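You operate a simulated robot arm through the tools that you are given. There is no shell and no other tool.

Carry out the task below with a simulated robot arm. There is one attempt and no reset: what you move stays moved.

JOB
Test the size 34 nest on the test stand; bin it if leaky.
Fine: one of the bench's two; the red bin, or back to its spot; valve shut and clamp open after.

Only the result counts: the job must be done as asked and must still hold three seconds after the hand-in. Knocking over, shifting, dropping, spilling or breaking anything else fails it.

ROBOT AND FRAMES
A 7-joint arm with a two-finger parallel gripper, fixed in place. Base frame: the origin is at the foot of the arm, x ahead of it, y to its left, z up; the work surface is at about z = 0. Lengths are in m, angles in degrees, forces in N, time in s.
With the tool pointing down near the work surface it reaches from about 0.24 to 0.62 m from the base axis. Its first joint turns from -66.0 to 66.0 degrees. Payload 2.6 kg.
The tool frame sits at the grasp point between the pads (the TCP): z along the fingers, y along the line on which they close. The tips reach 0.03 m beyond it. Largest opening 0.094 m; finger width 0.028, thickness 0.01; the body of the gripper, 0.05 by 0.096 m, starts 0.055 m behind the TCP.
Orientation is told as [roll, pitch, yaw] about the base's x, y, z axes, in that order, counted from this pose: with the fingers straight down and closing along the base's y, the tool's x points along the base's -x, its y along +y and its z along -z.

CONTROLS
- The arm moves only by the tool jog_arm. Its argument "increments" is a list of rows, each an object of numbers (a shift or turn left out is 0, a gripper value left out holds the last): "x", "y", "z": the shift along the tool's x, y, z in cm; "ax", "ay", "az": the turn, a rotation vector about the tool's x, y, z in degrees; "jaw": the opening, from 0 (shut) to 1 (fully open). In form: [{"x": .., "y": .., "z": .., "ax": .., "ay": .., "az": .., "jaw": ..}, ...]. A call has 1 to 20 rows; each row is the pose to reach, as a shift and turn from the pose commanded when the call began, along the tool's axes at that moment. Each row takes 0.2 s and may step no farther than 0.05 m and 8.6 degrees from the row before; otherwise, or with a gripper value out of range, the whole call is refused. Where a pose cannot be reached the arm comes as near as it can. A force on the tool above 90 N (or 10 N above the force at the start of the call, whichever is more), or a blocked arm, ends the call early, and 0.2 s more pass. The fingers move at their own pace (about 0.072 m/s each) and stop on an object; they squeeze with about 27 N. The grip force told is the motor's: it shows also when the fingers shut on nothing. Time passes only in rows, and 0.2 s behind the last, so rows that repeat a pose let the fingers close. It gives the time, the measured TCP pose, the force on the tool (base axes), the opening and the grip force at its end, in the units of the frame above (readings bear some noise), with the torque about the TCP (base axes, N m) and any sound that the robot's microphone picked up.
- Cameras (640 x 400 px; columns grow to the right, rows downward): "scene" is fixed at [0.0444, 0.4406, 0.5637]; the picture's right is [-0.68, -0.73, 0.00], its down [-0.43, 0.40, -0.81] and it looks along [0.59, -0.55, -0.59] (base axes); focal length 309 px, centre (320, 200). "wrist" rides on the gripper at [0.076, 0.014, -0.102] in the tool frame; the picture's right is [-0.18, 0.98, 0.00], its down [-0.75, -0.14, -0.64] and it looks along [-0.63, -0.12, 0.77] (tool axes); focal length 243 px, centre (320, 200). There is no depth. A picture from a camera that has moved, and an enlarged one, comes with that camera's place and axes in the base frame and with its lens.
- snapshot(camera): a new picture of that camera. It takes no simulated time.
- enlarge(camera, box): a new picture of the part [left, top, right, bottom] of that camera's present view, enlarged. It takes no simulated time.
- hand_in(): hands the job in; it is judged then, once.

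Places have to be worked out from the pictures, the camera data and where the tool is seen. Open the gripper and draw the arm clear of the work before you hand the job in, unless the task says otherwise.

The tools are called after ">>>" as name(argument=value, ...) on one line, values as JSON. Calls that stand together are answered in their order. jog_arm: Moves the arm, as the interface text tells. Its arguments: {"type":"object","properties":{"increments":{"type":"array","items":{"type":"object","properties":{"x":{"type":"number"},"y":{"type":"number"},"z":{"type":"number"},"ax":{"type":"number"},"ay":{"type":"number"},"az":{"type":"number"},"jaw":{"type":"number"}}}}},"required":["increments"]} The other tools are called the same way: snapshot (camera) takes a picture; enlarge (camera, box) takes an enlarged picture of a part of a camera's view; hand_in () hands the job in.

At the start:

```text
time_s: 0.0
eef_pos: [0.4007, -0.1459, 0.3496]
tool_rot: [0.1, 0.1, 0.0]
wrist_force: [0.3, -0.1, 0.0]
moment: [-0.03, 0.04, 0.04]
width: 0.094
gripper_force: 0.1
```

scene: 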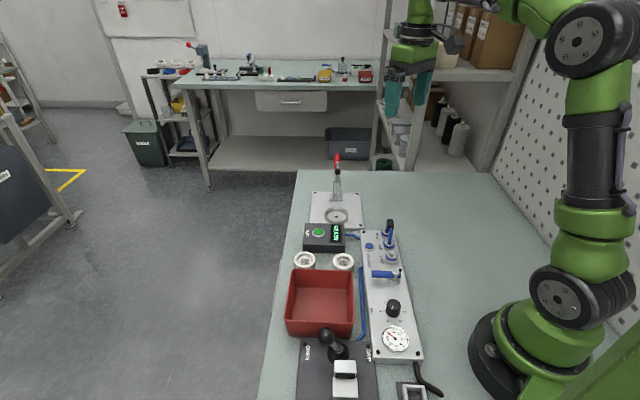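
wrist: 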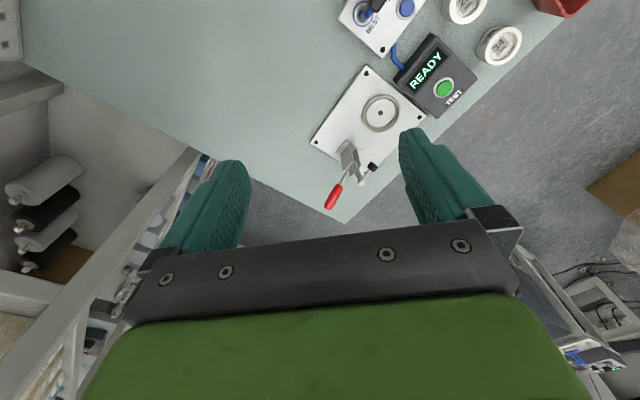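

The scene shows a test stand with clamp, a tester box, two round nests, a red bin and a valve panel. I'll enlarge the relevant areas to read them.

>>> enlarge(camera="scene", box=[280, 140, 420, 280])

>>> enlarge(camera="scene", box=[260, 240, 460, 400])

>>> enlarge(camera="wrist", box=[300, 0, 560, 220])

>>> enlarge(camera="scene", box=[350, 210, 430, 370])

```text
2.86 times, centred on (350, 210) of scene
camera zoom: at [0.0444, 0.4406, 0.5637], right [-0.68, -0.73, 0.0], down [-0.43, 0.4, -0.81], along [0.59, -0.55, -0.59], focal length 884 px, centre (234, 171)
```

zoom: 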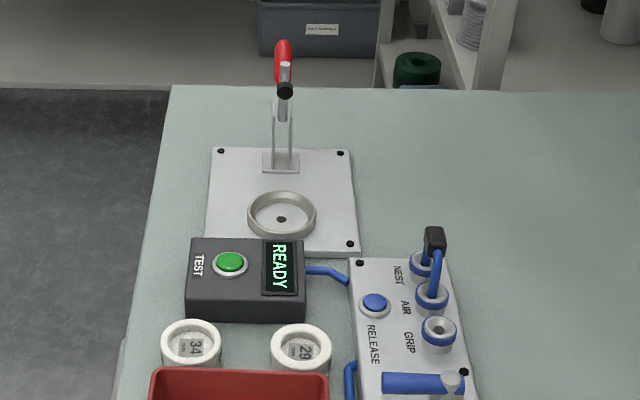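

```text
2.50 times, centred on (360, 320) of scene
camera zoom: at [0.0444, 0.4406, 0.5637], right [-0.68, -0.73, 0.0], down [-0.43, 0.4, -0.81], along [0.59, -0.55, -0.59], focal length 773 px, centre (220, -100)
```

zoom: 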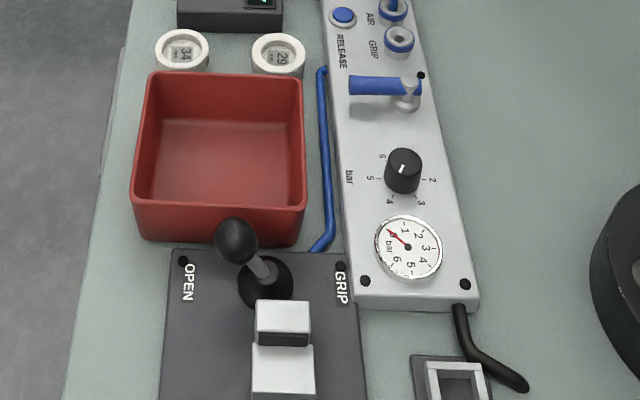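

```text
1.82 times, centred on (430, 110) of wrist
camera zoom: at [0.3267, -0.1334, 0.4528], right [0.18, 0.98, 0.0], down [0.75, -0.14, 0.64], along [0.63, -0.12, -0.77], focal length 441 px, centre (120, 364)
```

zoom: 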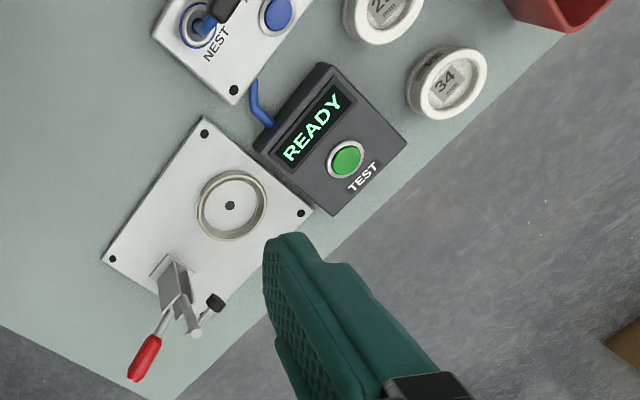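

```text
2.50 times, centred on (390, 290) of scene
camera zoom: at [0.0444, 0.4406, 0.5637], right [-0.68, -0.73, 0.0], down [-0.43, 0.4, -0.81], along [0.59, -0.55, -0.59], focal length 773 px, centre (145, -25)
```

zoom: 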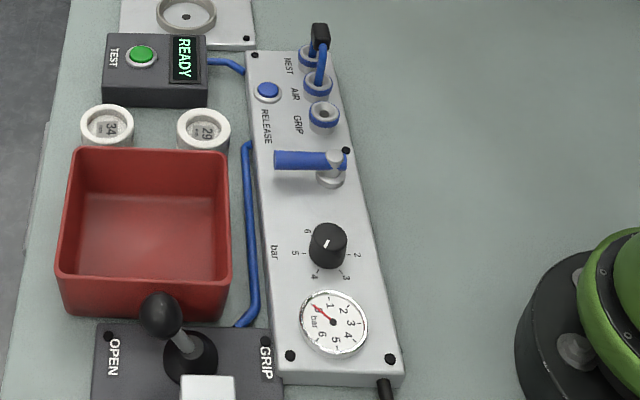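

I'll zoom further on the clamp, panel and tester before moving.

>>> enlarge(camera="wrist", box=[300, 60, 430, 220])

>>> enlarge(camera="scene", box=[355, 210, 415, 250])

>>> enlarge(camera="scene", box=[360, 290, 430, 360])

>>> enlarge(camera="scene", box=[300, 145, 370, 235])

>>> enlarge(camera="scene", box=[280, 235, 370, 285])

>>> enlarge(camera="scene", box=[280, 320, 460, 400])

```text
2.50 times, centred on (365, 140) of wrist
camera zoom: at [0.3267, -0.1334, 0.4528], right [0.18, 0.98, 0.0], down [0.75, -0.14, 0.64], along [0.63, -0.12, -0.77], focal length 606 px, centre (208, 350)
```

zoom: 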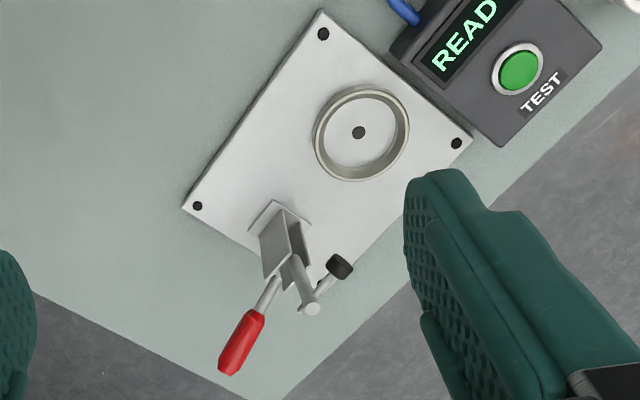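

```text
10.00 times, centred on (385, 230) of scene
camera zoom: at [0.0444, 0.4406, 0.5637], right [-0.68, -0.73, 0.0], down [-0.43, 0.4, -0.81], along [0.59, -0.55, -0.59], focal length 3094 px, centre (-330, -100)
```

zoom: 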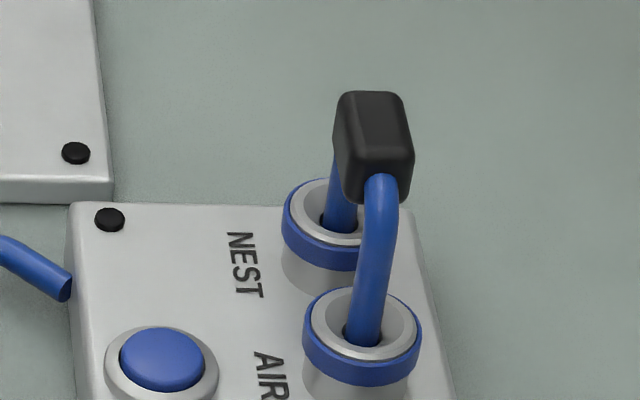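

```text
5.71 times, centred on (395, 325) of scene
camera zoom: at [0.0444, 0.4406, 0.5637], right [-0.68, -0.73, 0.0], down [-0.43, 0.4, -0.81], along [0.59, -0.55, -0.59], focal length 1768 px, centre (-109, -514)
```

zoom: 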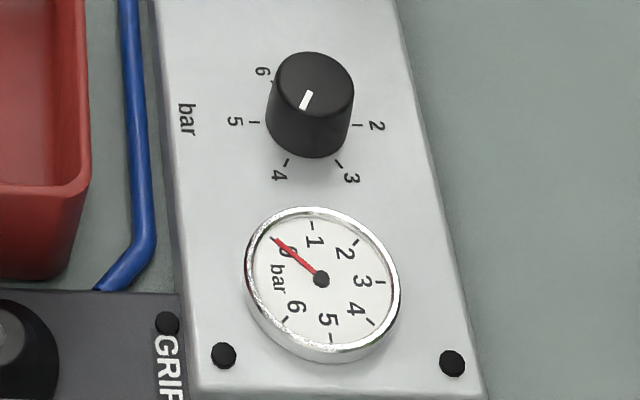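

```text
4.44 times, centred on (335, 190) of scene
camera zoom: at [0.0444, 0.4406, 0.5637], right [-0.68, -0.73, 0.0], down [-0.43, 0.4, -0.81], along [0.59, -0.55, -0.59], focal length 1375 px, centre (253, 244)
```

zoom: 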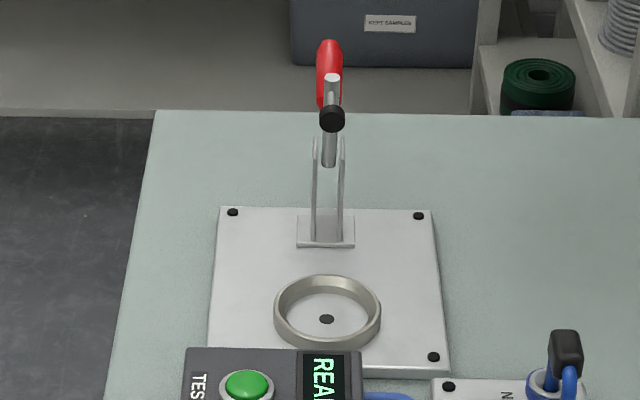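

```text
7.11 times, centred on (325, 260) of scene
camera zoom: at [0.0444, 0.4406, 0.5637], right [-0.68, -0.73, 0.0], down [-0.43, 0.4, -0.81], along [0.59, -0.55, -0.59], focal length 2200 px, centre (284, -227)
```

zoom: 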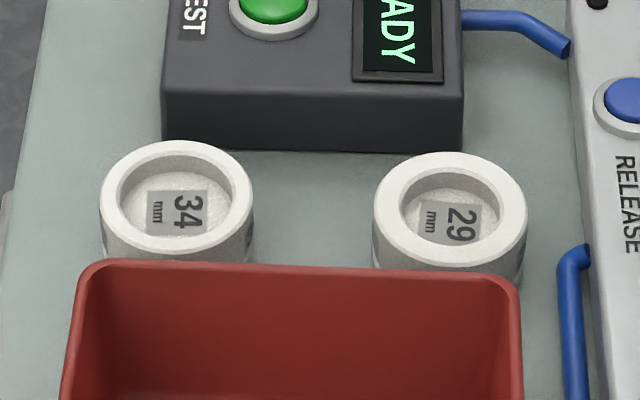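

```text
3.56 times, centred on (370, 360) of scene
camera zoom: at [0.0444, 0.4406, 0.5637], right [-0.68, -0.73, 0.0], down [-0.43, 0.4, -0.81], along [0.59, -0.55, -0.59], focal length 1100 px, centre (142, -369)
```

zoom: 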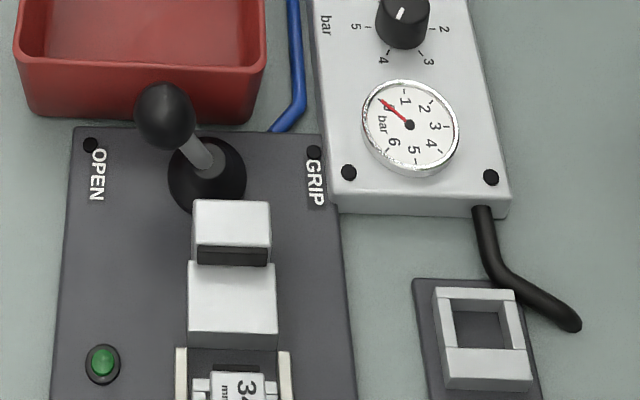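

Nothing has moved yet: nest 34 is near (0.439, 0.121), nest 29 near (0.375, 0.055), the stand ring near (0.508, -0.054), and the valve lever lies across the panel, so it looks shut. The layout is turned about -45° in yaw, so I'll move high above nest 34 with yaw -45 for a closer look.

>>> jog_arm(increments=[{"x": -0.48, "y": 3.34, "z": 1.5, "az": 5.6}, {"x": -0.95, "y": 6.68, "z": 3, "az": 11.2}, {"x": -1.43, "y": 10.0, "z": 4.5, "az": 16.8}, {"x": -1.9, "y": 13.35, "z": 6, "az": 22.4}, {"x": -2.38, "y": 16.7, "z": 7.5, "az": 28}, {"x": -2.85, "y": 20.0, "z": 9, "az": 33.7}, {"x": -3.33, "y": 23.4, "z": 10.5, "az": 39.4}, {"x": -3.8, "y": 26.7, "z": 12, "az": 45}, {"x": -3.8, "y": 26.7, "z": 12, "az": 45}])

>>> snapshot(camera="wrist")

>>> snapshot(camera="scene")

```text
time_s: 2.0
eef_pos: [0.4399, 0.1204, 0.2314]
tool_rot: [0.0, 0.0, -45.1]
wrist_force: [-0.7, -0.5, -0.6]
moment: [-0.01, 0.01, -0.05]
width: 0.0938
gripper_force: 0.1
```

```text
taken
camera wrist: at [0.3971, 0.183, 0.3339], right [0.83, 0.56, 0.0], down [0.43, -0.63, 0.64], along [0.36, -0.53, -0.77], focal length 243 px, centre (320, 200)
```

wrist: 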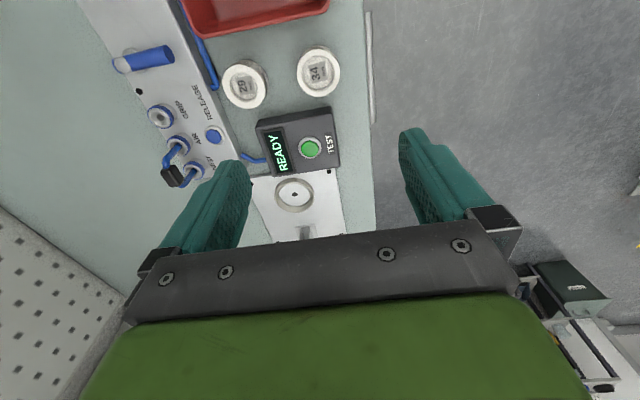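

```text
taken
```

scene: 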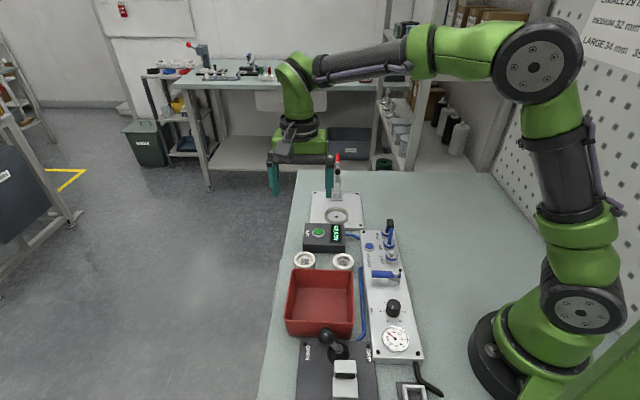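

The wrist view shows both nests clearly, and a wall chart has come into view. I'll zoom on the chart and the nests.

>>> enlarge(camera="scene", box=[570, 0, 640, 70])

>>> enlarge(camera="wrist", box=[210, 20, 370, 120])

>>> enlarge(camera="wrist", box=[100, 20, 260, 220])

>>> enlarge(camera="wrist", box=[240, 100, 370, 240])

```text
5.71 times, centred on (605, 35) of scene
camera zoom: at [0.0444, 0.4406, 0.5637], right [-0.68, -0.73, 0.0], down [-0.43, 0.4, -0.81], along [0.59, -0.55, -0.59], focal length 1768 px, centre (-1309, 1143)
```

zoom: 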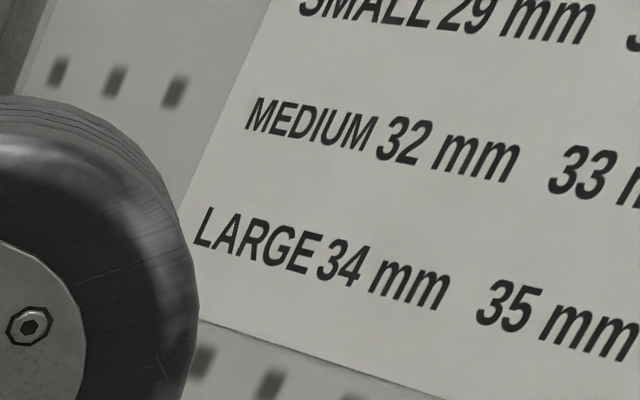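

```text
4.00 times, centred on (290, 70) of wrist
camera zoom: at [0.3971, 0.183, 0.3339], right [0.83, 0.56, 0.0], down [0.43, -0.63, 0.64], along [0.36, -0.53, -0.77], focal length 970 px, centre (440, 720)
```

zoom: 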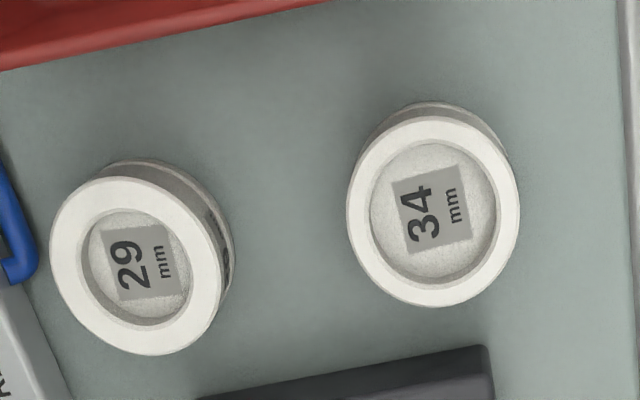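

```text
2.00 times, centred on (180, 120) of wrist
camera zoom: at [0.3971, 0.183, 0.3339], right [0.83, 0.56, 0.0], down [0.43, -0.63, 0.64], along [0.36, -0.53, -0.77], focal length 485 px, centre (600, 360)
```

zoom: 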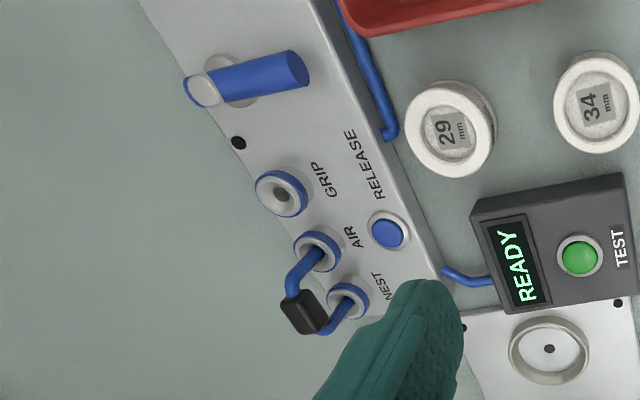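

```text
2.86 times, centred on (305, 170) of wrist
camera zoom: at [0.3971, 0.183, 0.3339], right [0.83, 0.56, 0.0], down [0.43, -0.63, 0.64], along [0.36, -0.53, -0.77], focal length 693 px, centre (363, 286)
```

zoom: 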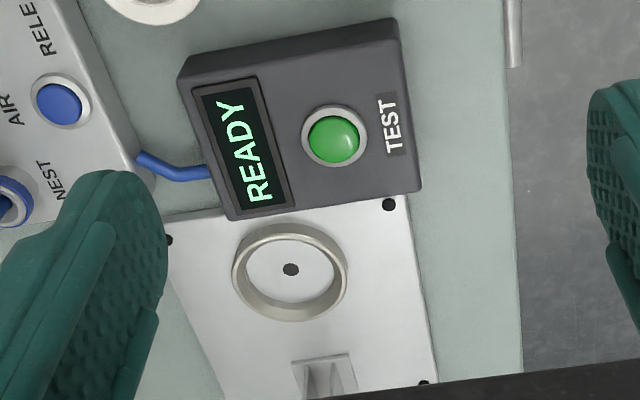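

From both cameras nest 34's top centre agrees at about (0.433, 0.126), with the top at z ≈ 0.025 and an outer diameter of about 0.051. The jumper already joins AIR to NEST. I'll shift over the nest, lower to z ≈ 0.13 and look again.

>>> jog_arm(increments=[{"x": 0.45, "y": 0, "z": 3.3}, {"x": 0.89, "y": -0.1, "z": 6.6}, {"x": 0.89, "y": -0.1, "z": 10}, {"x": 0.89, "y": -0.1, "z": 10}])

>>> snapshot(camera="wrist")

>>> enlarge(camera="scene", box=[250, 180, 390, 290])

```text
time_s: 3.0
eef_pos: [0.4332, 0.1253, 0.129]
tool_rot: [0.0, 0.1, -45.0]
wrist_force: [-0.6, 0.0, 0.7]
moment: [0.02, 0.0, 0.0]
width: 0.0942
gripper_force: 0.0
```

```text
taken
camera wrist: at [0.3909, 0.1873, 0.2322], right [0.83, 0.56, 0.0], down [0.43, -0.63, 0.64], along [0.36, -0.53, -0.77], focal length 243 px, centre (320, 200)
```

wrist: 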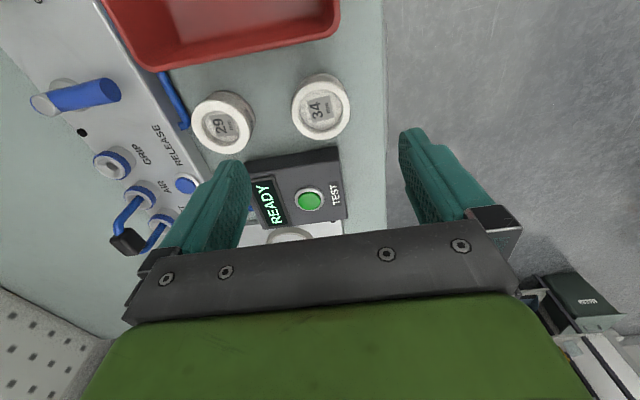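

```text
3.64 times, centred on (320, 235) of scene
camera zoom: at [0.0444, 0.4406, 0.5637], right [-0.68, -0.73, 0.0], down [-0.43, 0.4, -0.81], along [0.59, -0.55, -0.59], focal length 1125 px, centre (320, 73)
```

zoom: 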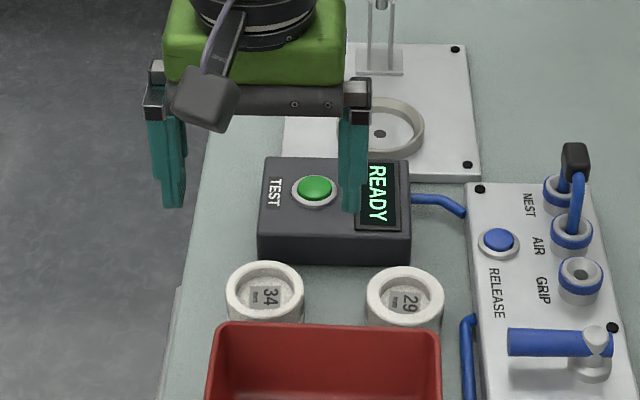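

The nest is centred sideways between the fingers; I'll zoom to refine its position along the tool's x before descending.

>>> enlarge(camera="wrist", box=[270, 60, 370, 150])

>>> enlarge(camera="scene", box=[285, 235, 370, 285])

```text
4.44 times, centred on (320, 105) of wrist
camera zoom: at [0.3909, 0.1873, 0.2322], right [0.83, 0.56, 0.0], down [0.43, -0.63, 0.64], along [0.36, -0.53, -0.77], focal length 1078 px, centre (320, 622)
```

zoom: 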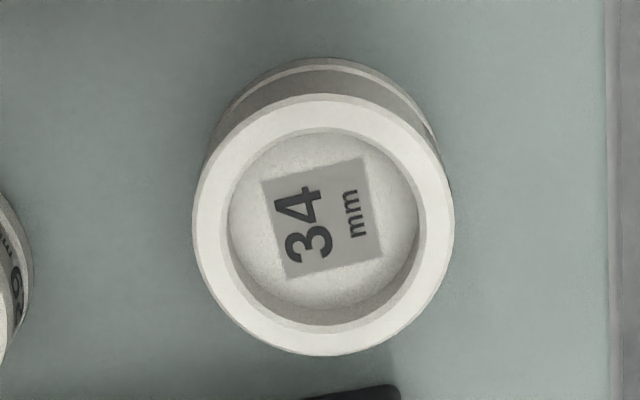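

```text
7.53 times, centred on (328, 260) of scene
camera zoom: at [0.0444, 0.4406, 0.5637], right [-0.68, -0.73, 0.0], down [-0.43, 0.4, -0.81], along [0.59, -0.55, -0.59], focal length 2329 px, centre (264, -252)
```

zoom: 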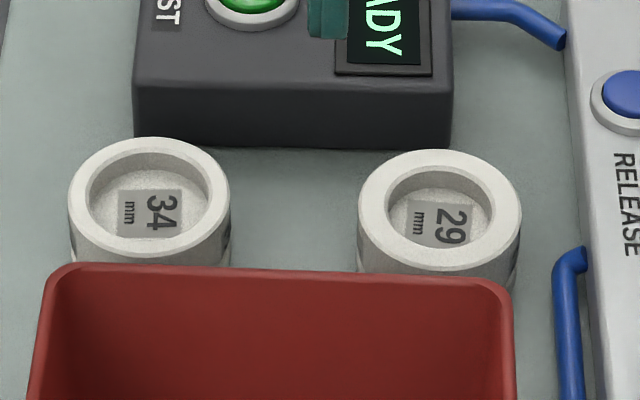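

Nest 34 sits at about (0.4325, 0.127), about 25 mm tall and 50 mm in diameter. I'll correct by under 2 mm and descend with the jaw partly open, so the tips stop near z ≈ 0.016 and grip only the upper part, leaving room for the stand's ring wall.

>>> jog_arm(increments=[{"x": 0.17, "y": 0.05, "z": 2, "jaw": 0.75}, {"x": 0.17, "y": 0.05, "z": 4, "jaw": 0.75}, {"x": 0.17, "y": 0.05, "z": 6, "jaw": 0.75}, {"x": 0.17, "y": 0.05, "z": 7.5, "jaw": 0.75}, {"x": 0.17, "y": 0.05, "z": 8.3, "jaw": 0.75}, {"x": 0.17, "y": 0.05, "z": 8.3, "jaw": 0.75}])

>>> snapshot(camera="wrist")

>>> enlarge(camera="scene", box=[270, 220, 370, 290])

```text
time_s: 4.4
eef_pos: [0.4309, 0.127, 0.0476]
tool_rot: [0.0, 0.0, -45.0]
wrist_force: [0.4, 0.4, -0.3]
moment: [-0.01, 0.0, 0.0]
width: 0.0705
gripper_force: 0.1
```

```text
taken
camera wrist: at [0.3896, 0.1894, 0.1498], right [0.83, 0.56, 0.0], down [0.43, -0.63, 0.64], along [0.36, -0.53, -0.77], focal length 243 px, centre (320, 200)
```

wrist: 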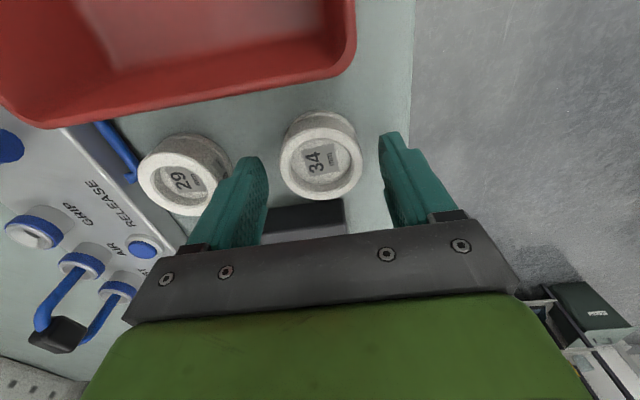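

```text
5.71 times, centred on (320, 255) of scene
camera zoom: at [0.0444, 0.4406, 0.5637], right [-0.68, -0.73, 0.0], down [-0.43, 0.4, -0.81], along [0.59, -0.55, -0.59], focal length 1768 px, centre (320, -114)
```

zoom: 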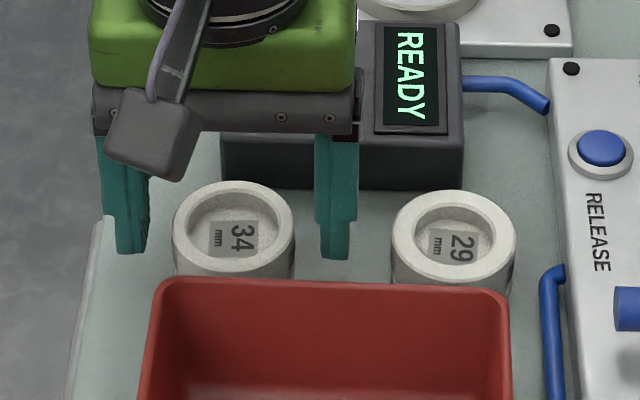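

Fingers straddle the nest with clearance to nest 29. Closing the grip now.

>>> jog_arm(increments=[{"jaw": 0.3}, {"jaw": 0.3}, {"jaw": 0.3}])

>>> enlarge(camera="scene", box=[270, 220, 370, 290])

>>> snapshot(camera="wrist")

```text
time_s: 5.2
eef_pos: [0.4308, 0.1283, 0.0477]
tool_rot: [0.0, 0.0, -45.0]
wrist_force: [0.1, -0.4, -0.2]
moment: [0.01, 0.04, -0.03]
width: 0.0492
gripper_force: 26.5
```

```text
5.71 times, centred on (320, 255) of scene
camera zoom: at [0.0444, 0.4406, 0.5637], right [-0.68, -0.73, 0.0], down [-0.43, 0.4, -0.81], along [0.59, -0.55, -0.59], focal length 1768 px, centre (320, -114)
```

zoom: 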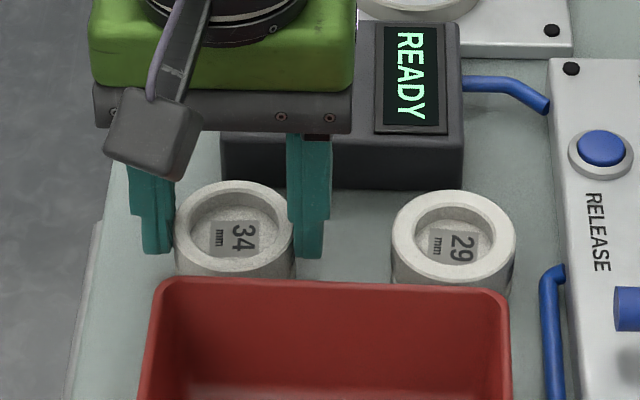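

```text
taken
camera wrist: at [0.3896, 0.1894, 0.1501], right [0.83, 0.56, 0.0], down [0.43, -0.63, 0.64], along [0.36, -0.53, -0.77], focal length 243 px, centre (320, 200)
```

wrist: 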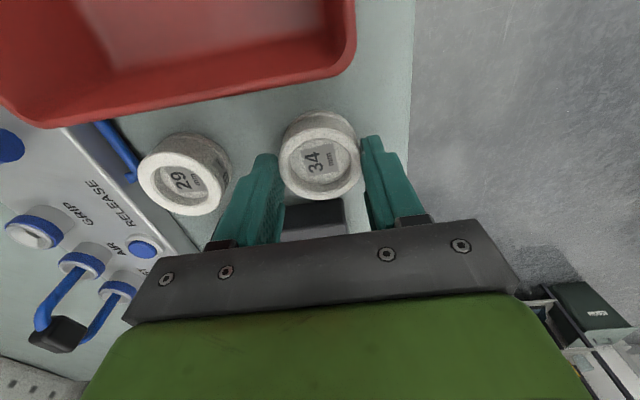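

The nest is gripped (width 0.0492). I'll lift it straight up, carry it high over the tester box to about 3 cm short of the stand ring (estimated (0.504, -0.052)), and look.

>>> jog_arm(increments=[{"z": -2}, {"z": -4.5}, {"z": -7}, {"x": -3, "y": -1.5, "z": -7.5}, {"x": -6, "y": -3, "z": -7.5}, {"x": -9, "y": -4.5, "z": -7.5}, {"x": -12, "y": -6, "z": -7.5}, {"x": -14.85, "y": -7.57, "z": -7.5}, {"x": -14.85, "y": -7.57, "z": -7.5}])

>>> snapshot(camera="wrist")

>>> enlarge(camera="scene", box=[280, 140, 400, 260])

```text
time_s: 7.2
eef_pos: [0.4841, -0.0316, 0.1228]
tool_rot: [0.0, 0.0, -45.1]
wrist_force: [-0.1, 0.7, -0.7]
moment: [-0.03, -0.01, 0.03]
width: 0.0493
gripper_force: 27.4
```

```text
taken
camera wrist: at [0.4427, 0.0306, 0.2248], right [0.82, 0.57, 0.0], down [0.43, -0.63, 0.64], along [0.36, -0.53, -0.77], focal length 243 px, centre (320, 200)
```

wrist: 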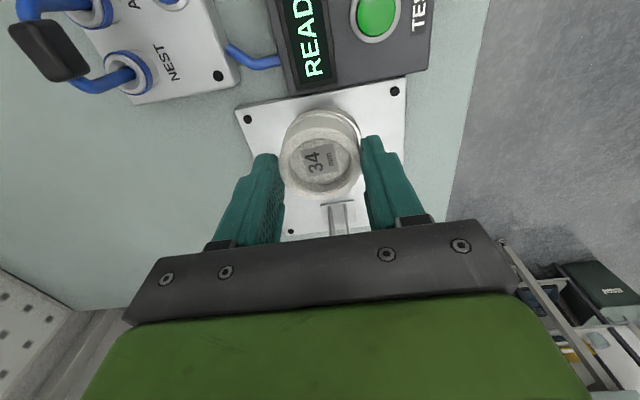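

```text
3.33 times, centred on (340, 200) of scene
camera zoom: at [0.0445, 0.4406, 0.5637], right [-0.68, -0.73, 0.0], down [-0.43, 0.4, -0.81], along [0.59, -0.55, -0.59], focal length 1031 px, centre (253, 200)
```

zoom: 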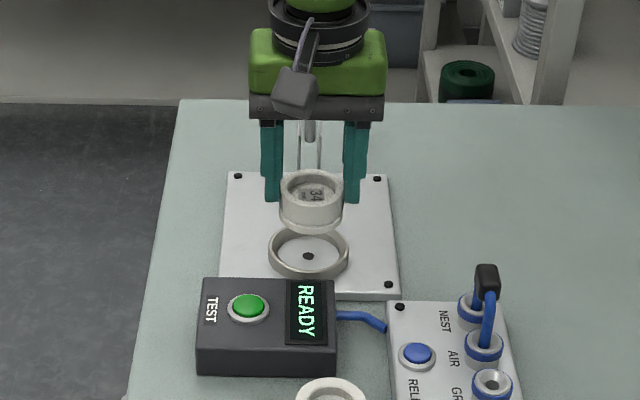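

The nest hangs level and its lower part is visible above the ring. I'll zoom in on the ring and nest to get the remaining offset.

>>> enlarge(camera="scene", box=[310, 180, 360, 230])

>>> enlarge(camera="wrist", box=[230, 70, 420, 240])

```text
8.00 times, centred on (335, 205) of scene
camera zoom: at [0.0445, 0.4406, 0.5637], right [-0.68, -0.73, 0.0], down [-0.43, 0.4, -0.81], along [0.59, -0.55, -0.59], focal length 2475 px, centre (200, 160)
```

zoom: 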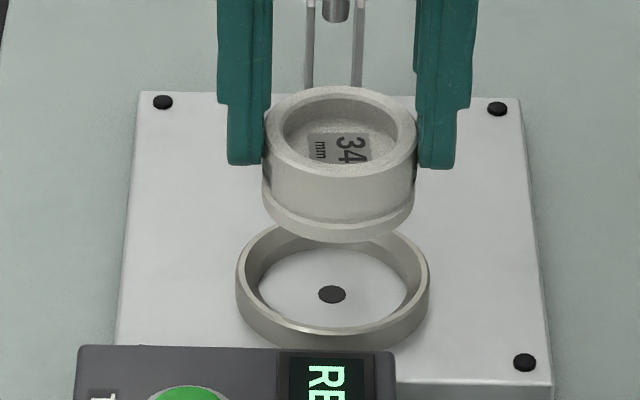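

```text
2.35 times, centred on (325, 155) of wrist
camera zoom: at [0.4427, 0.0306, 0.2248], right [0.82, 0.57, 0.0], down [0.43, -0.63, 0.64], along [0.36, -0.53, -0.77], focal length 571 px, centre (308, 306)
```

zoom: 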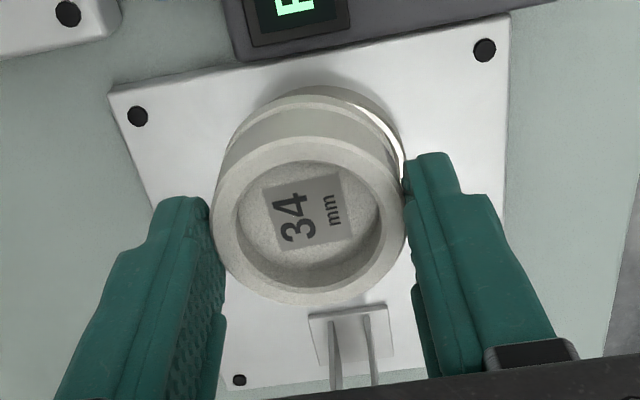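

Comparing nest and ring in the same picture gives about 2.7 cm left along the tool's -x with no sideways error. Radial slack looks like about 5 mm. I'll move over and lower until the nest's bottom is about 1 cm above the ring, then check.

>>> jog_arm(increments=[{"x": -1.4}, {"x": -2.75}, {"x": -2.75, "z": 1.5}, {"x": -2.75, "z": 3}, {"x": -2.75, "z": 4.5}, {"x": -2.75, "z": 4.5}])

>>> enlarge(camera="scene", box=[310, 170, 370, 230])

>>> enlarge(camera="wrist", box=[230, 70, 420, 240])

```text
time_s: 8.6
eef_pos: [0.5035, -0.0501, 0.0762]
tool_rot: [0.0, 0.1, -45.0]
wrist_force: [0.3, -0.4, -0.7]
moment: [0.01, 0.01, 0.0]
width: 0.0492
gripper_force: 27.8
```

```text
6.67 times, centred on (340, 200) of scene
camera zoom: at [0.0445, 0.4406, 0.5637], right [-0.68, -0.73, 0.0], down [-0.43, 0.4, -0.81], along [0.59, -0.55, -0.59], focal length 2062 px, centre (187, 200)
```

zoom: 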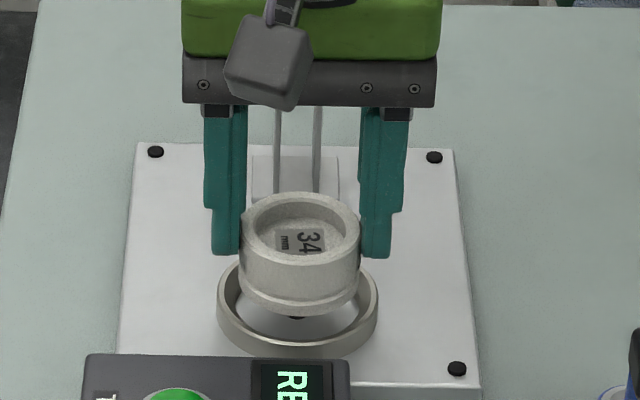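

```text
2.35 times, centred on (325, 155) of wrist
camera zoom: at [0.4613, 0.0114, 0.1795], right [0.83, 0.56, 0.0], down [0.43, -0.63, 0.64], along [0.36, -0.53, -0.77], focal length 571 px, centre (308, 306)
```

zoom: 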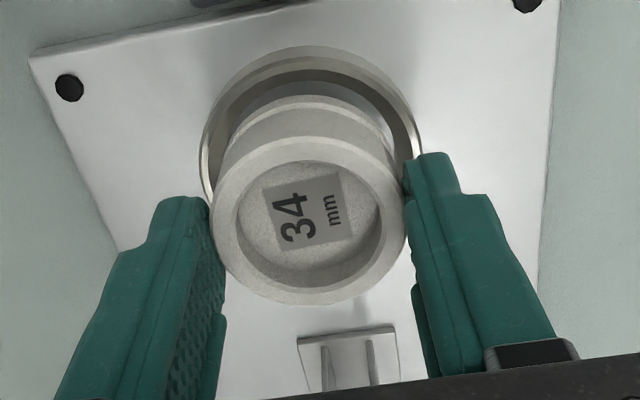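

Sideways alignment is within 0.5 mm; I'm less sure of the alignment toward the clamp. I'll zoom tightly to check that direction.

>>> enlarge(camera="wrist", box=[280, 80, 370, 140])

>>> enlarge(camera="scene", box=[318, 195, 358, 226])

```text
6.67 times, centred on (325, 110) of wrist
camera zoom: at [0.4613, 0.0114, 0.1795], right [0.83, 0.56, 0.0], down [0.43, -0.63, 0.64], along [0.36, -0.53, -0.77], focal length 1618 px, centre (287, 800)
```

zoom: 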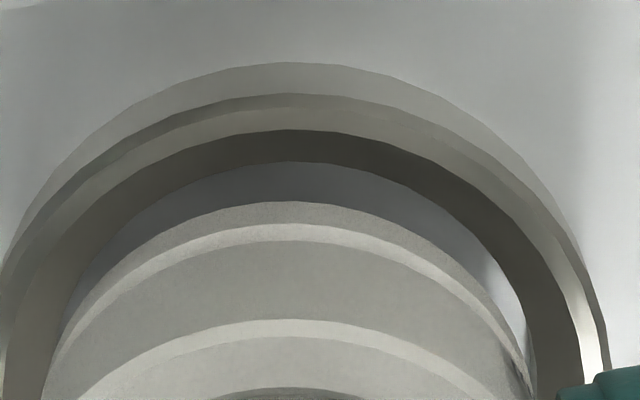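

```text
12.90 times, centred on (338, 210) of scene
camera zoom: at [0.0445, 0.4406, 0.5637], right [-0.68, -0.73, 0.0], down [-0.43, 0.4, -0.81], along [0.59, -0.55, -0.59], focal length 3992 px, centre (88, 64)
```

zoom: 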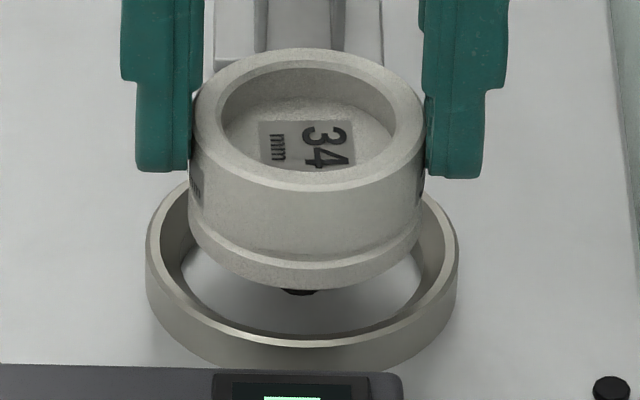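

Wrist geometry puts the ring about 2 mm further toward the clamp than the nest. I'll shift 2 mm and lower 1.7 cm into the ring, leaving a few millimetres for a gentle touchdown.

>>> jog_arm(increments=[{"x": -0.2}, {"x": -0.2, "z": 0.5}, {"x": -0.2, "z": 1.0}, {"x": -0.2, "z": 1.4}, {"x": -0.2, "z": 1.7}, {"x": -0.2, "z": 1.7}])

>>> enlarge(camera="scene", box=[318, 195, 358, 226])

>>> enlarge(camera="wrist", box=[250, 80, 390, 180])

```text
time_s: 10.0
eef_pos: [0.5039, -0.0515, 0.0604]
tool_rot: [-0.1, 0.0, -45.0]
wrist_force: [1.3, -1.5, -0.2]
moment: [-0.07, -0.04, -0.01]
width: 0.0491
gripper_force: 27.3
```

```text
12.90 times, centred on (338, 210) of scene
camera zoom: at [0.0445, 0.4406, 0.5637], right [-0.68, -0.73, 0.0], down [-0.43, 0.4, -0.81], along [0.59, -0.55, -0.59], focal length 3992 px, centre (88, 64)
```

zoom: 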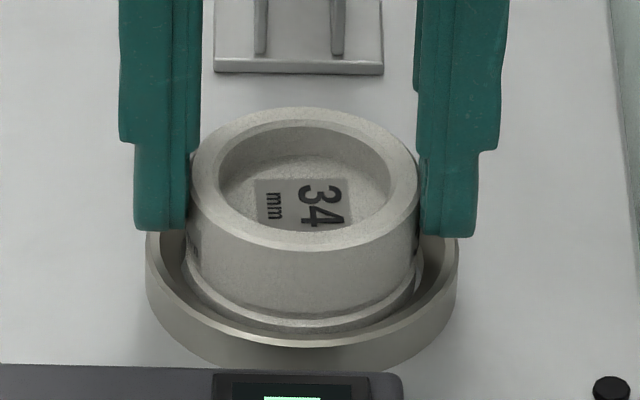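

```text
4.00 times, centred on (320, 130) of wrist
camera zoom: at [0.4622, 0.011, 0.1627], right [0.83, 0.56, 0.0], down [0.43, -0.63, 0.64], along [0.36, -0.53, -0.77], focal length 970 px, centre (320, 480)
```

zoom: 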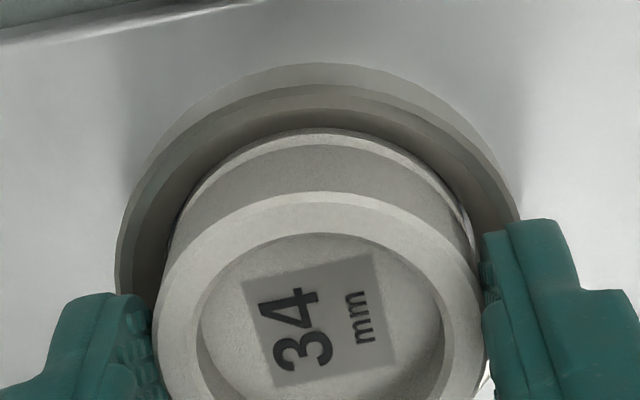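

The nest is inside the ring with a small side force (about 2 N away from the near side), perhaps light contact. I'll shift 1 mm more toward the clamp and lower in 1 mm steps.

>>> jog_arm(increments=[{"x": -0.1}, {"x": -0.1, "z": 0.1}, {"x": -0.1, "z": 0.2}, {"x": -0.1, "z": 0.2}])

```text
time_s: 11.0
eef_pos: [0.5032, -0.0529, 0.0583]
tool_rot: [0.1, 0.0, -45.0]
wrist_force: [0.8, 0.3, -0.6]
moment: [-0.04, 0.0, -0.02]
width: 0.049
gripper_force: 27.1
```

Force is back at the noise level. Continuing down in 1 mm steps.

>>> jog_arm(increments=[{"z": 0.1}, {"z": 0.2}, {"z": 0.2}])

>>> jog_arm(increments=[{"z": 0.1}, {"z": 0.1}])

>>> enlarge(camera="scene", box=[318, 195, 358, 226])

```text
time_s: 11.8
eef_pos: [0.5049, -0.0526, 0.0579]
tool_rot: [0.1, -0.2, -45.0]
wrist_force: [-4.2, -0.1, 12.8]
moment: [-0.03, 0.3, 0.0]
width: 0.0492
gripper_force: 27.0
```

```text
time_s: 12.4
eef_pos: [0.5048, -0.0514, 0.0553]
tool_rot: [0.2, -0.2, -45.0]
wrist_force: [-3.7, -0.2, 21.8]
moment: [-0.01, 0.11, -0.06]
width: 0.0491
gripper_force: 26.6
```

```text
12.90 times, centred on (338, 210) of scene
camera zoom: at [0.0443, 0.4406, 0.5637], right [-0.68, -0.73, 0.0], down [-0.43, 0.4, -0.81], along [0.59, -0.55, -0.59], focal length 3992 px, centre (88, 64)
```

zoom: 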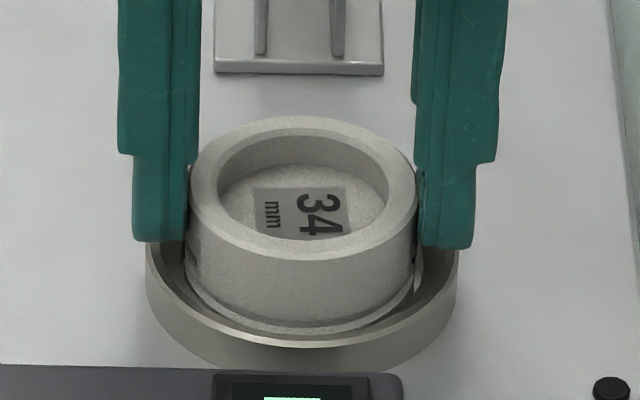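

The contact force rose to about 20 N at z ≈ 0.056, so the nest is seated flat in the ring. I'll relieve by 1 mm, open the fingers and rise.

>>> jog_arm(increments=[{"z": -0.15}, {"z": -0.15, "jaw": 0.65}, {"z": -0.15, "jaw": 0.65}, {"z": -0.15, "jaw": 0.65}])

>>> enlarge(camera="scene", box=[318, 195, 358, 226])

```text
time_s: 13.4
eef_pos: [0.5026, -0.0514, 0.0563]
tool_rot: [0.0, 0.0, -44.9]
wrist_force: [-0.6, 0.0, 0.2]
moment: [0.0, 0.02, 0.03]
width: 0.0608
gripper_force: 0.1
```

```text
12.90 times, centred on (338, 210) of scene
camera zoom: at [0.0444, 0.4406, 0.5637], right [-0.68, -0.73, 0.0], down [-0.43, 0.4, -0.81], along [0.59, -0.55, -0.59], focal length 3992 px, centre (88, 64)
```

zoom: 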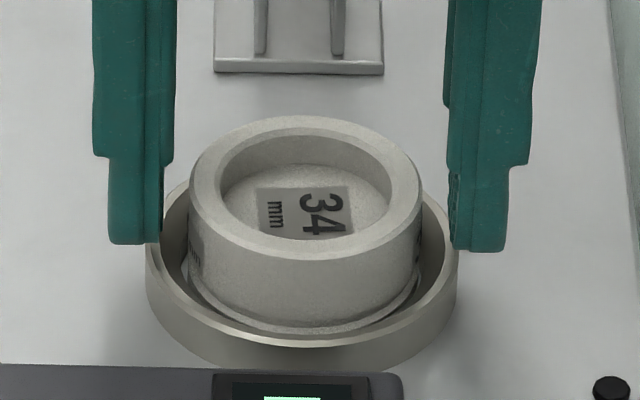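

The nest sits level and roughly centred in the ring. I'll raise the open gripper and back off a little to view the clamp.

>>> jog_arm(increments=[{"z": -3}, {"z": -6}, {"z": -9, "jaw": 1}, {"z": -12, "x": 2, "jaw": 1}, {"z": -14, "x": 5}, {"z": -15, "x": 8}, {"z": -15, "x": 8}])

>>> snapshot(camera="wrist")

>>> enlarge(camera="scene", box=[290, 130, 390, 230])

```text
time_s: 15.0
eef_pos: [0.4468, 0.0054, 0.205]
tool_rot: [0.0, -0.1, -45.0]
wrist_force: [-0.4, -0.3, -1.0]
moment: [0.03, 0.0, 0.05]
width: 0.0938
gripper_force: 0.0
```

```text
taken
camera wrist: at [0.4056, 0.0676, 0.3086], right [0.83, 0.56, 0.0], down [0.43, -0.63, 0.64], along [0.36, -0.53, -0.77], focal length 243 px, centre (320, 200)
```

wrist: 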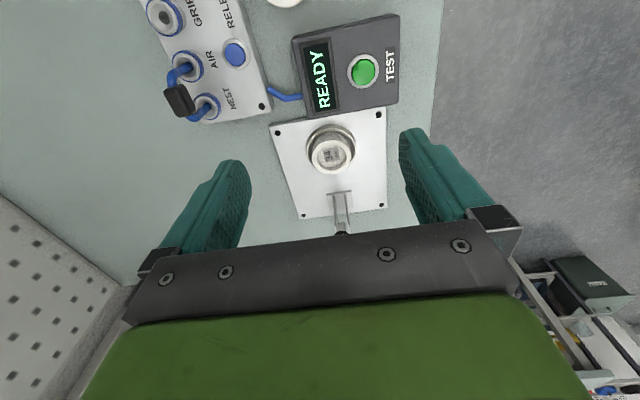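

```text
4.00 times, centred on (340, 180) of scene
camera zoom: at [0.0444, 0.4406, 0.5637], right [-0.68, -0.73, 0.0], down [-0.43, 0.4, -0.81], along [0.59, -0.55, -0.59], focal length 1237 px, centre (240, 280)
```

zoom: 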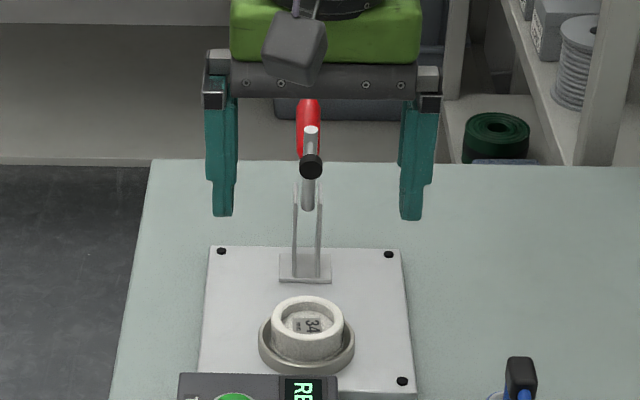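

I need a side view of the clamp linkage before operating it. I'll swing the tool (high up) to yaw +45 so the wrist camera looks across the clamp.

>>> jog_arm(increments=[{"x": -1.3, "y": -0.9, "z": -0.2, "az": -7.5}, {"x": -2.6, "y": -1.8, "z": -0.4, "az": -15}, {"x": -3.9, "y": -2.7, "z": -0.6, "az": -22.5}, {"x": -5.3, "y": -3.7, "z": -0.8, "az": -30}, {"x": -6.6, "y": -4.6, "z": -1, "az": -37.5}, {"x": -7.9, "y": -5.5, "z": -1.2, "az": -45}, {"x": -9.2, "y": -6.4, "z": -1.4, "az": -52.5}, {"x": -10.5, "y": -7.3, "z": -1.6, "az": -60}, {"x": -11.8, "y": -8.2, "z": -1.8, "az": -67.5}, {"x": -13.1, "y": -9.1, "z": -2, "az": -75}, {"x": -14.5, "y": -10, "z": -2, "az": -82.5}, {"x": -15.8, "y": -11, "z": -2, "az": -90}, {"x": -15.8, "y": -11, "z": -2, "az": -90}])

>>> snapshot(camera="wrist")

>>> snapshot(camera="scene")

```text
time_s: 17.8
eef_pos: [0.4828, -0.1858, 0.2272]
tool_rot: [0.0, 0.1, 45.1]
wrist_force: [-0.5, 0.5, -0.1]
moment: [-0.02, 0.01, 0.03]
width: 0.0938
gripper_force: 0.0
```

```text
taken
camera wrist: at [0.4204, -0.2312, 0.3303], right [-0.57, 0.82, 0.0], down [0.63, 0.43, 0.64], along [0.53, 0.36, -0.77], focal length 243 px, centre (320, 200)
```

wrist: 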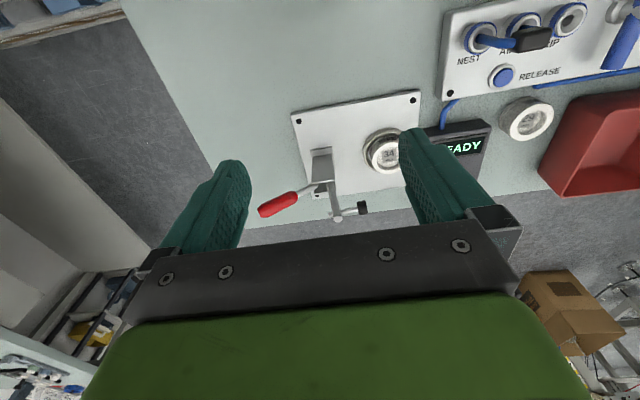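

```text
taken
```

scene: 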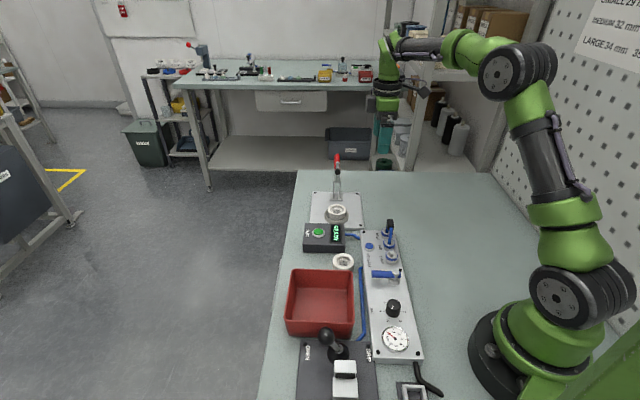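

>>> enlarge(camera="wrist", box=[240, 110, 420, 230])

>>> enlarge(camera="scene", box=[305, 145, 375, 230])

```text
3.33 times, centred on (330, 170) of wrist
camera zoom: at [0.4204, -0.2312, 0.3303], right [-0.57, 0.82, 0.0], down [0.63, 0.43, 0.64], along [0.53, 0.36, -0.77], focal length 809 px, centre (287, 300)
```

zoom: 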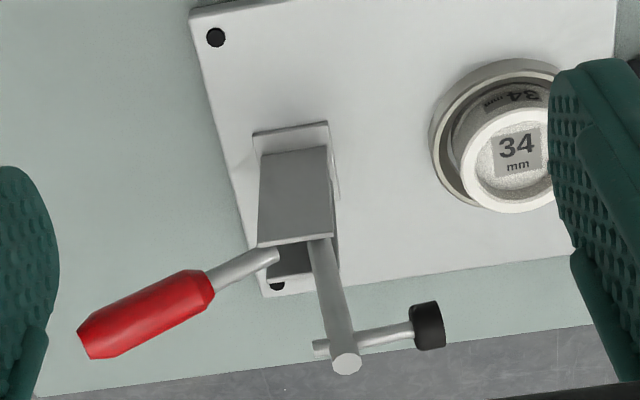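

```text
4.71 times, centred on (340, 188) of scene
camera zoom: at [0.0445, 0.4406, 0.5637], right [-0.68, -0.73, 0.0], down [-0.43, 0.4, -0.81], along [0.59, -0.55, -0.59], focal length 1456 px, centre (226, 259)
```

zoom: 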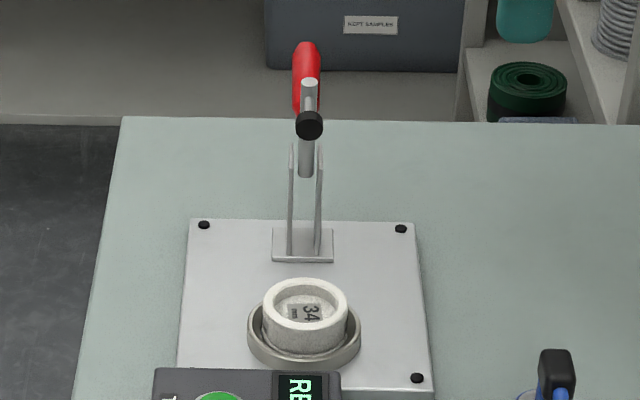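

The side view resolves the clamp in its vertical plane. The arm stands upright with its pad at distance s ≈ 0.05 from the ring, z ≈ 0.127. The handle runs back and up at about 31°, with the red grip from s ≈ 0.134 to 0.175 and z from 0.088 to 0.112, and a pivot near s ≈ 0.088, z ≈ 0.062. I'll turn back to yaw -45 and move above the inner part of the red grip at about (0.605, -0.152).

>>> jog_arm(increments=[{"x": -0.9, "y": -0.5, "z": 0, "az": 7.5}, {"x": -1.8, "y": -1.05, "z": 0, "az": 15}, {"x": -2.75, "y": -1.6, "z": 0, "az": 22.5}, {"x": -3.7, "y": -2.1, "z": 0, "az": 30}, {"x": -4.6, "y": -2.6, "z": 0, "az": 37.5}, {"x": -5.5, "y": -3.1, "z": 0, "az": 45}, {"x": -6.4, "y": -3.65, "z": 0.3, "az": 52.5}, {"x": -7.3, "y": -4.2, "z": 0.7, "az": 60}, {"x": -8.2, "y": -4.7, "z": 1, "az": 67.5}, {"x": -9.2, "y": -5.2, "z": 1.3, "az": 75}, {"x": -10.1, "y": -5.7, "z": 1.7, "az": 82.5}, {"x": -11, "y": -6.27, "z": 2, "az": 90}, {"x": -11, "y": -6.27, "z": 2, "az": 90}])

>>> snapshot(camera="wrist")

>>> enlarge(camera="scene", box=[290, 110, 390, 210])

```text
time_s: 20.6
eef_pos: [0.5808, -0.1309, 0.1992]
tool_rot: [0.2, 0.0, -45.0]
wrist_force: [-0.1, 0.1, 0.1]
moment: [0.0, 0.01, -0.04]
width: 0.094
gripper_force: 0.1
out of reach, approached as far as the arm can: row 9, 10, 11, 12, 13
```

```text
taken
camera wrist: at [0.5387, -0.0689, 0.301], right [0.83, 0.56, 0.0], down [0.43, -0.63, 0.64], along [0.36, -0.53, -0.77], focal length 243 px, centre (320, 200)
```

wrist: 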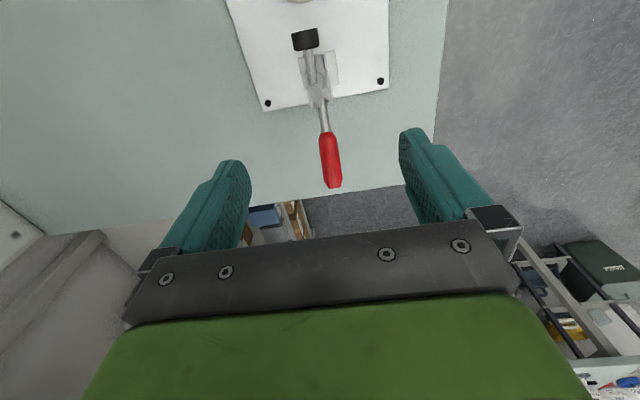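

```text
4.00 times, centred on (340, 160) of scene
camera zoom: at [0.0444, 0.4407, 0.5637], right [-0.68, -0.73, 0.0], down [-0.43, 0.4, -0.81], along [0.59, -0.55, -0.59], focal length 1237 px, centre (240, 360)
```

zoom: 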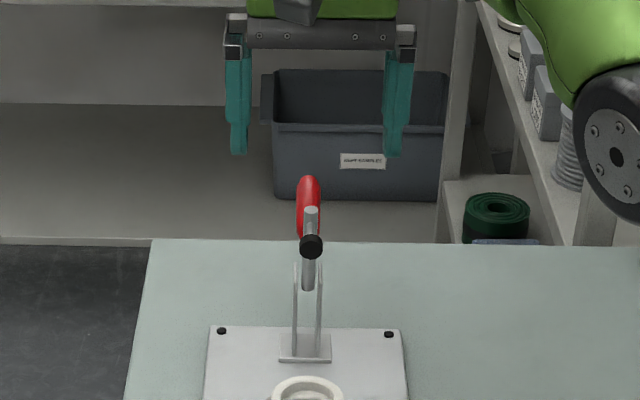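

At this height the arm stops short (r ≈ 0.595), but lower down it should reach further, and a slight outward tilt will help. The handle lies in the plane between the fingers. I'll first lower 2 cm to see how the pose responds.

>>> jog_arm(increments=[{"z": 1}, {"z": 2}, {"z": 2}])

```text
time_s: 21.4
eef_pos: [0.5817, -0.1318, 0.1772]
tool_rot: [0.0, 0.0, -44.9]
wrist_force: [0.4, -0.3, 0.3]
moment: [0.01, -0.01, 0.01]
width: 0.0939
gripper_force: 0.1
```

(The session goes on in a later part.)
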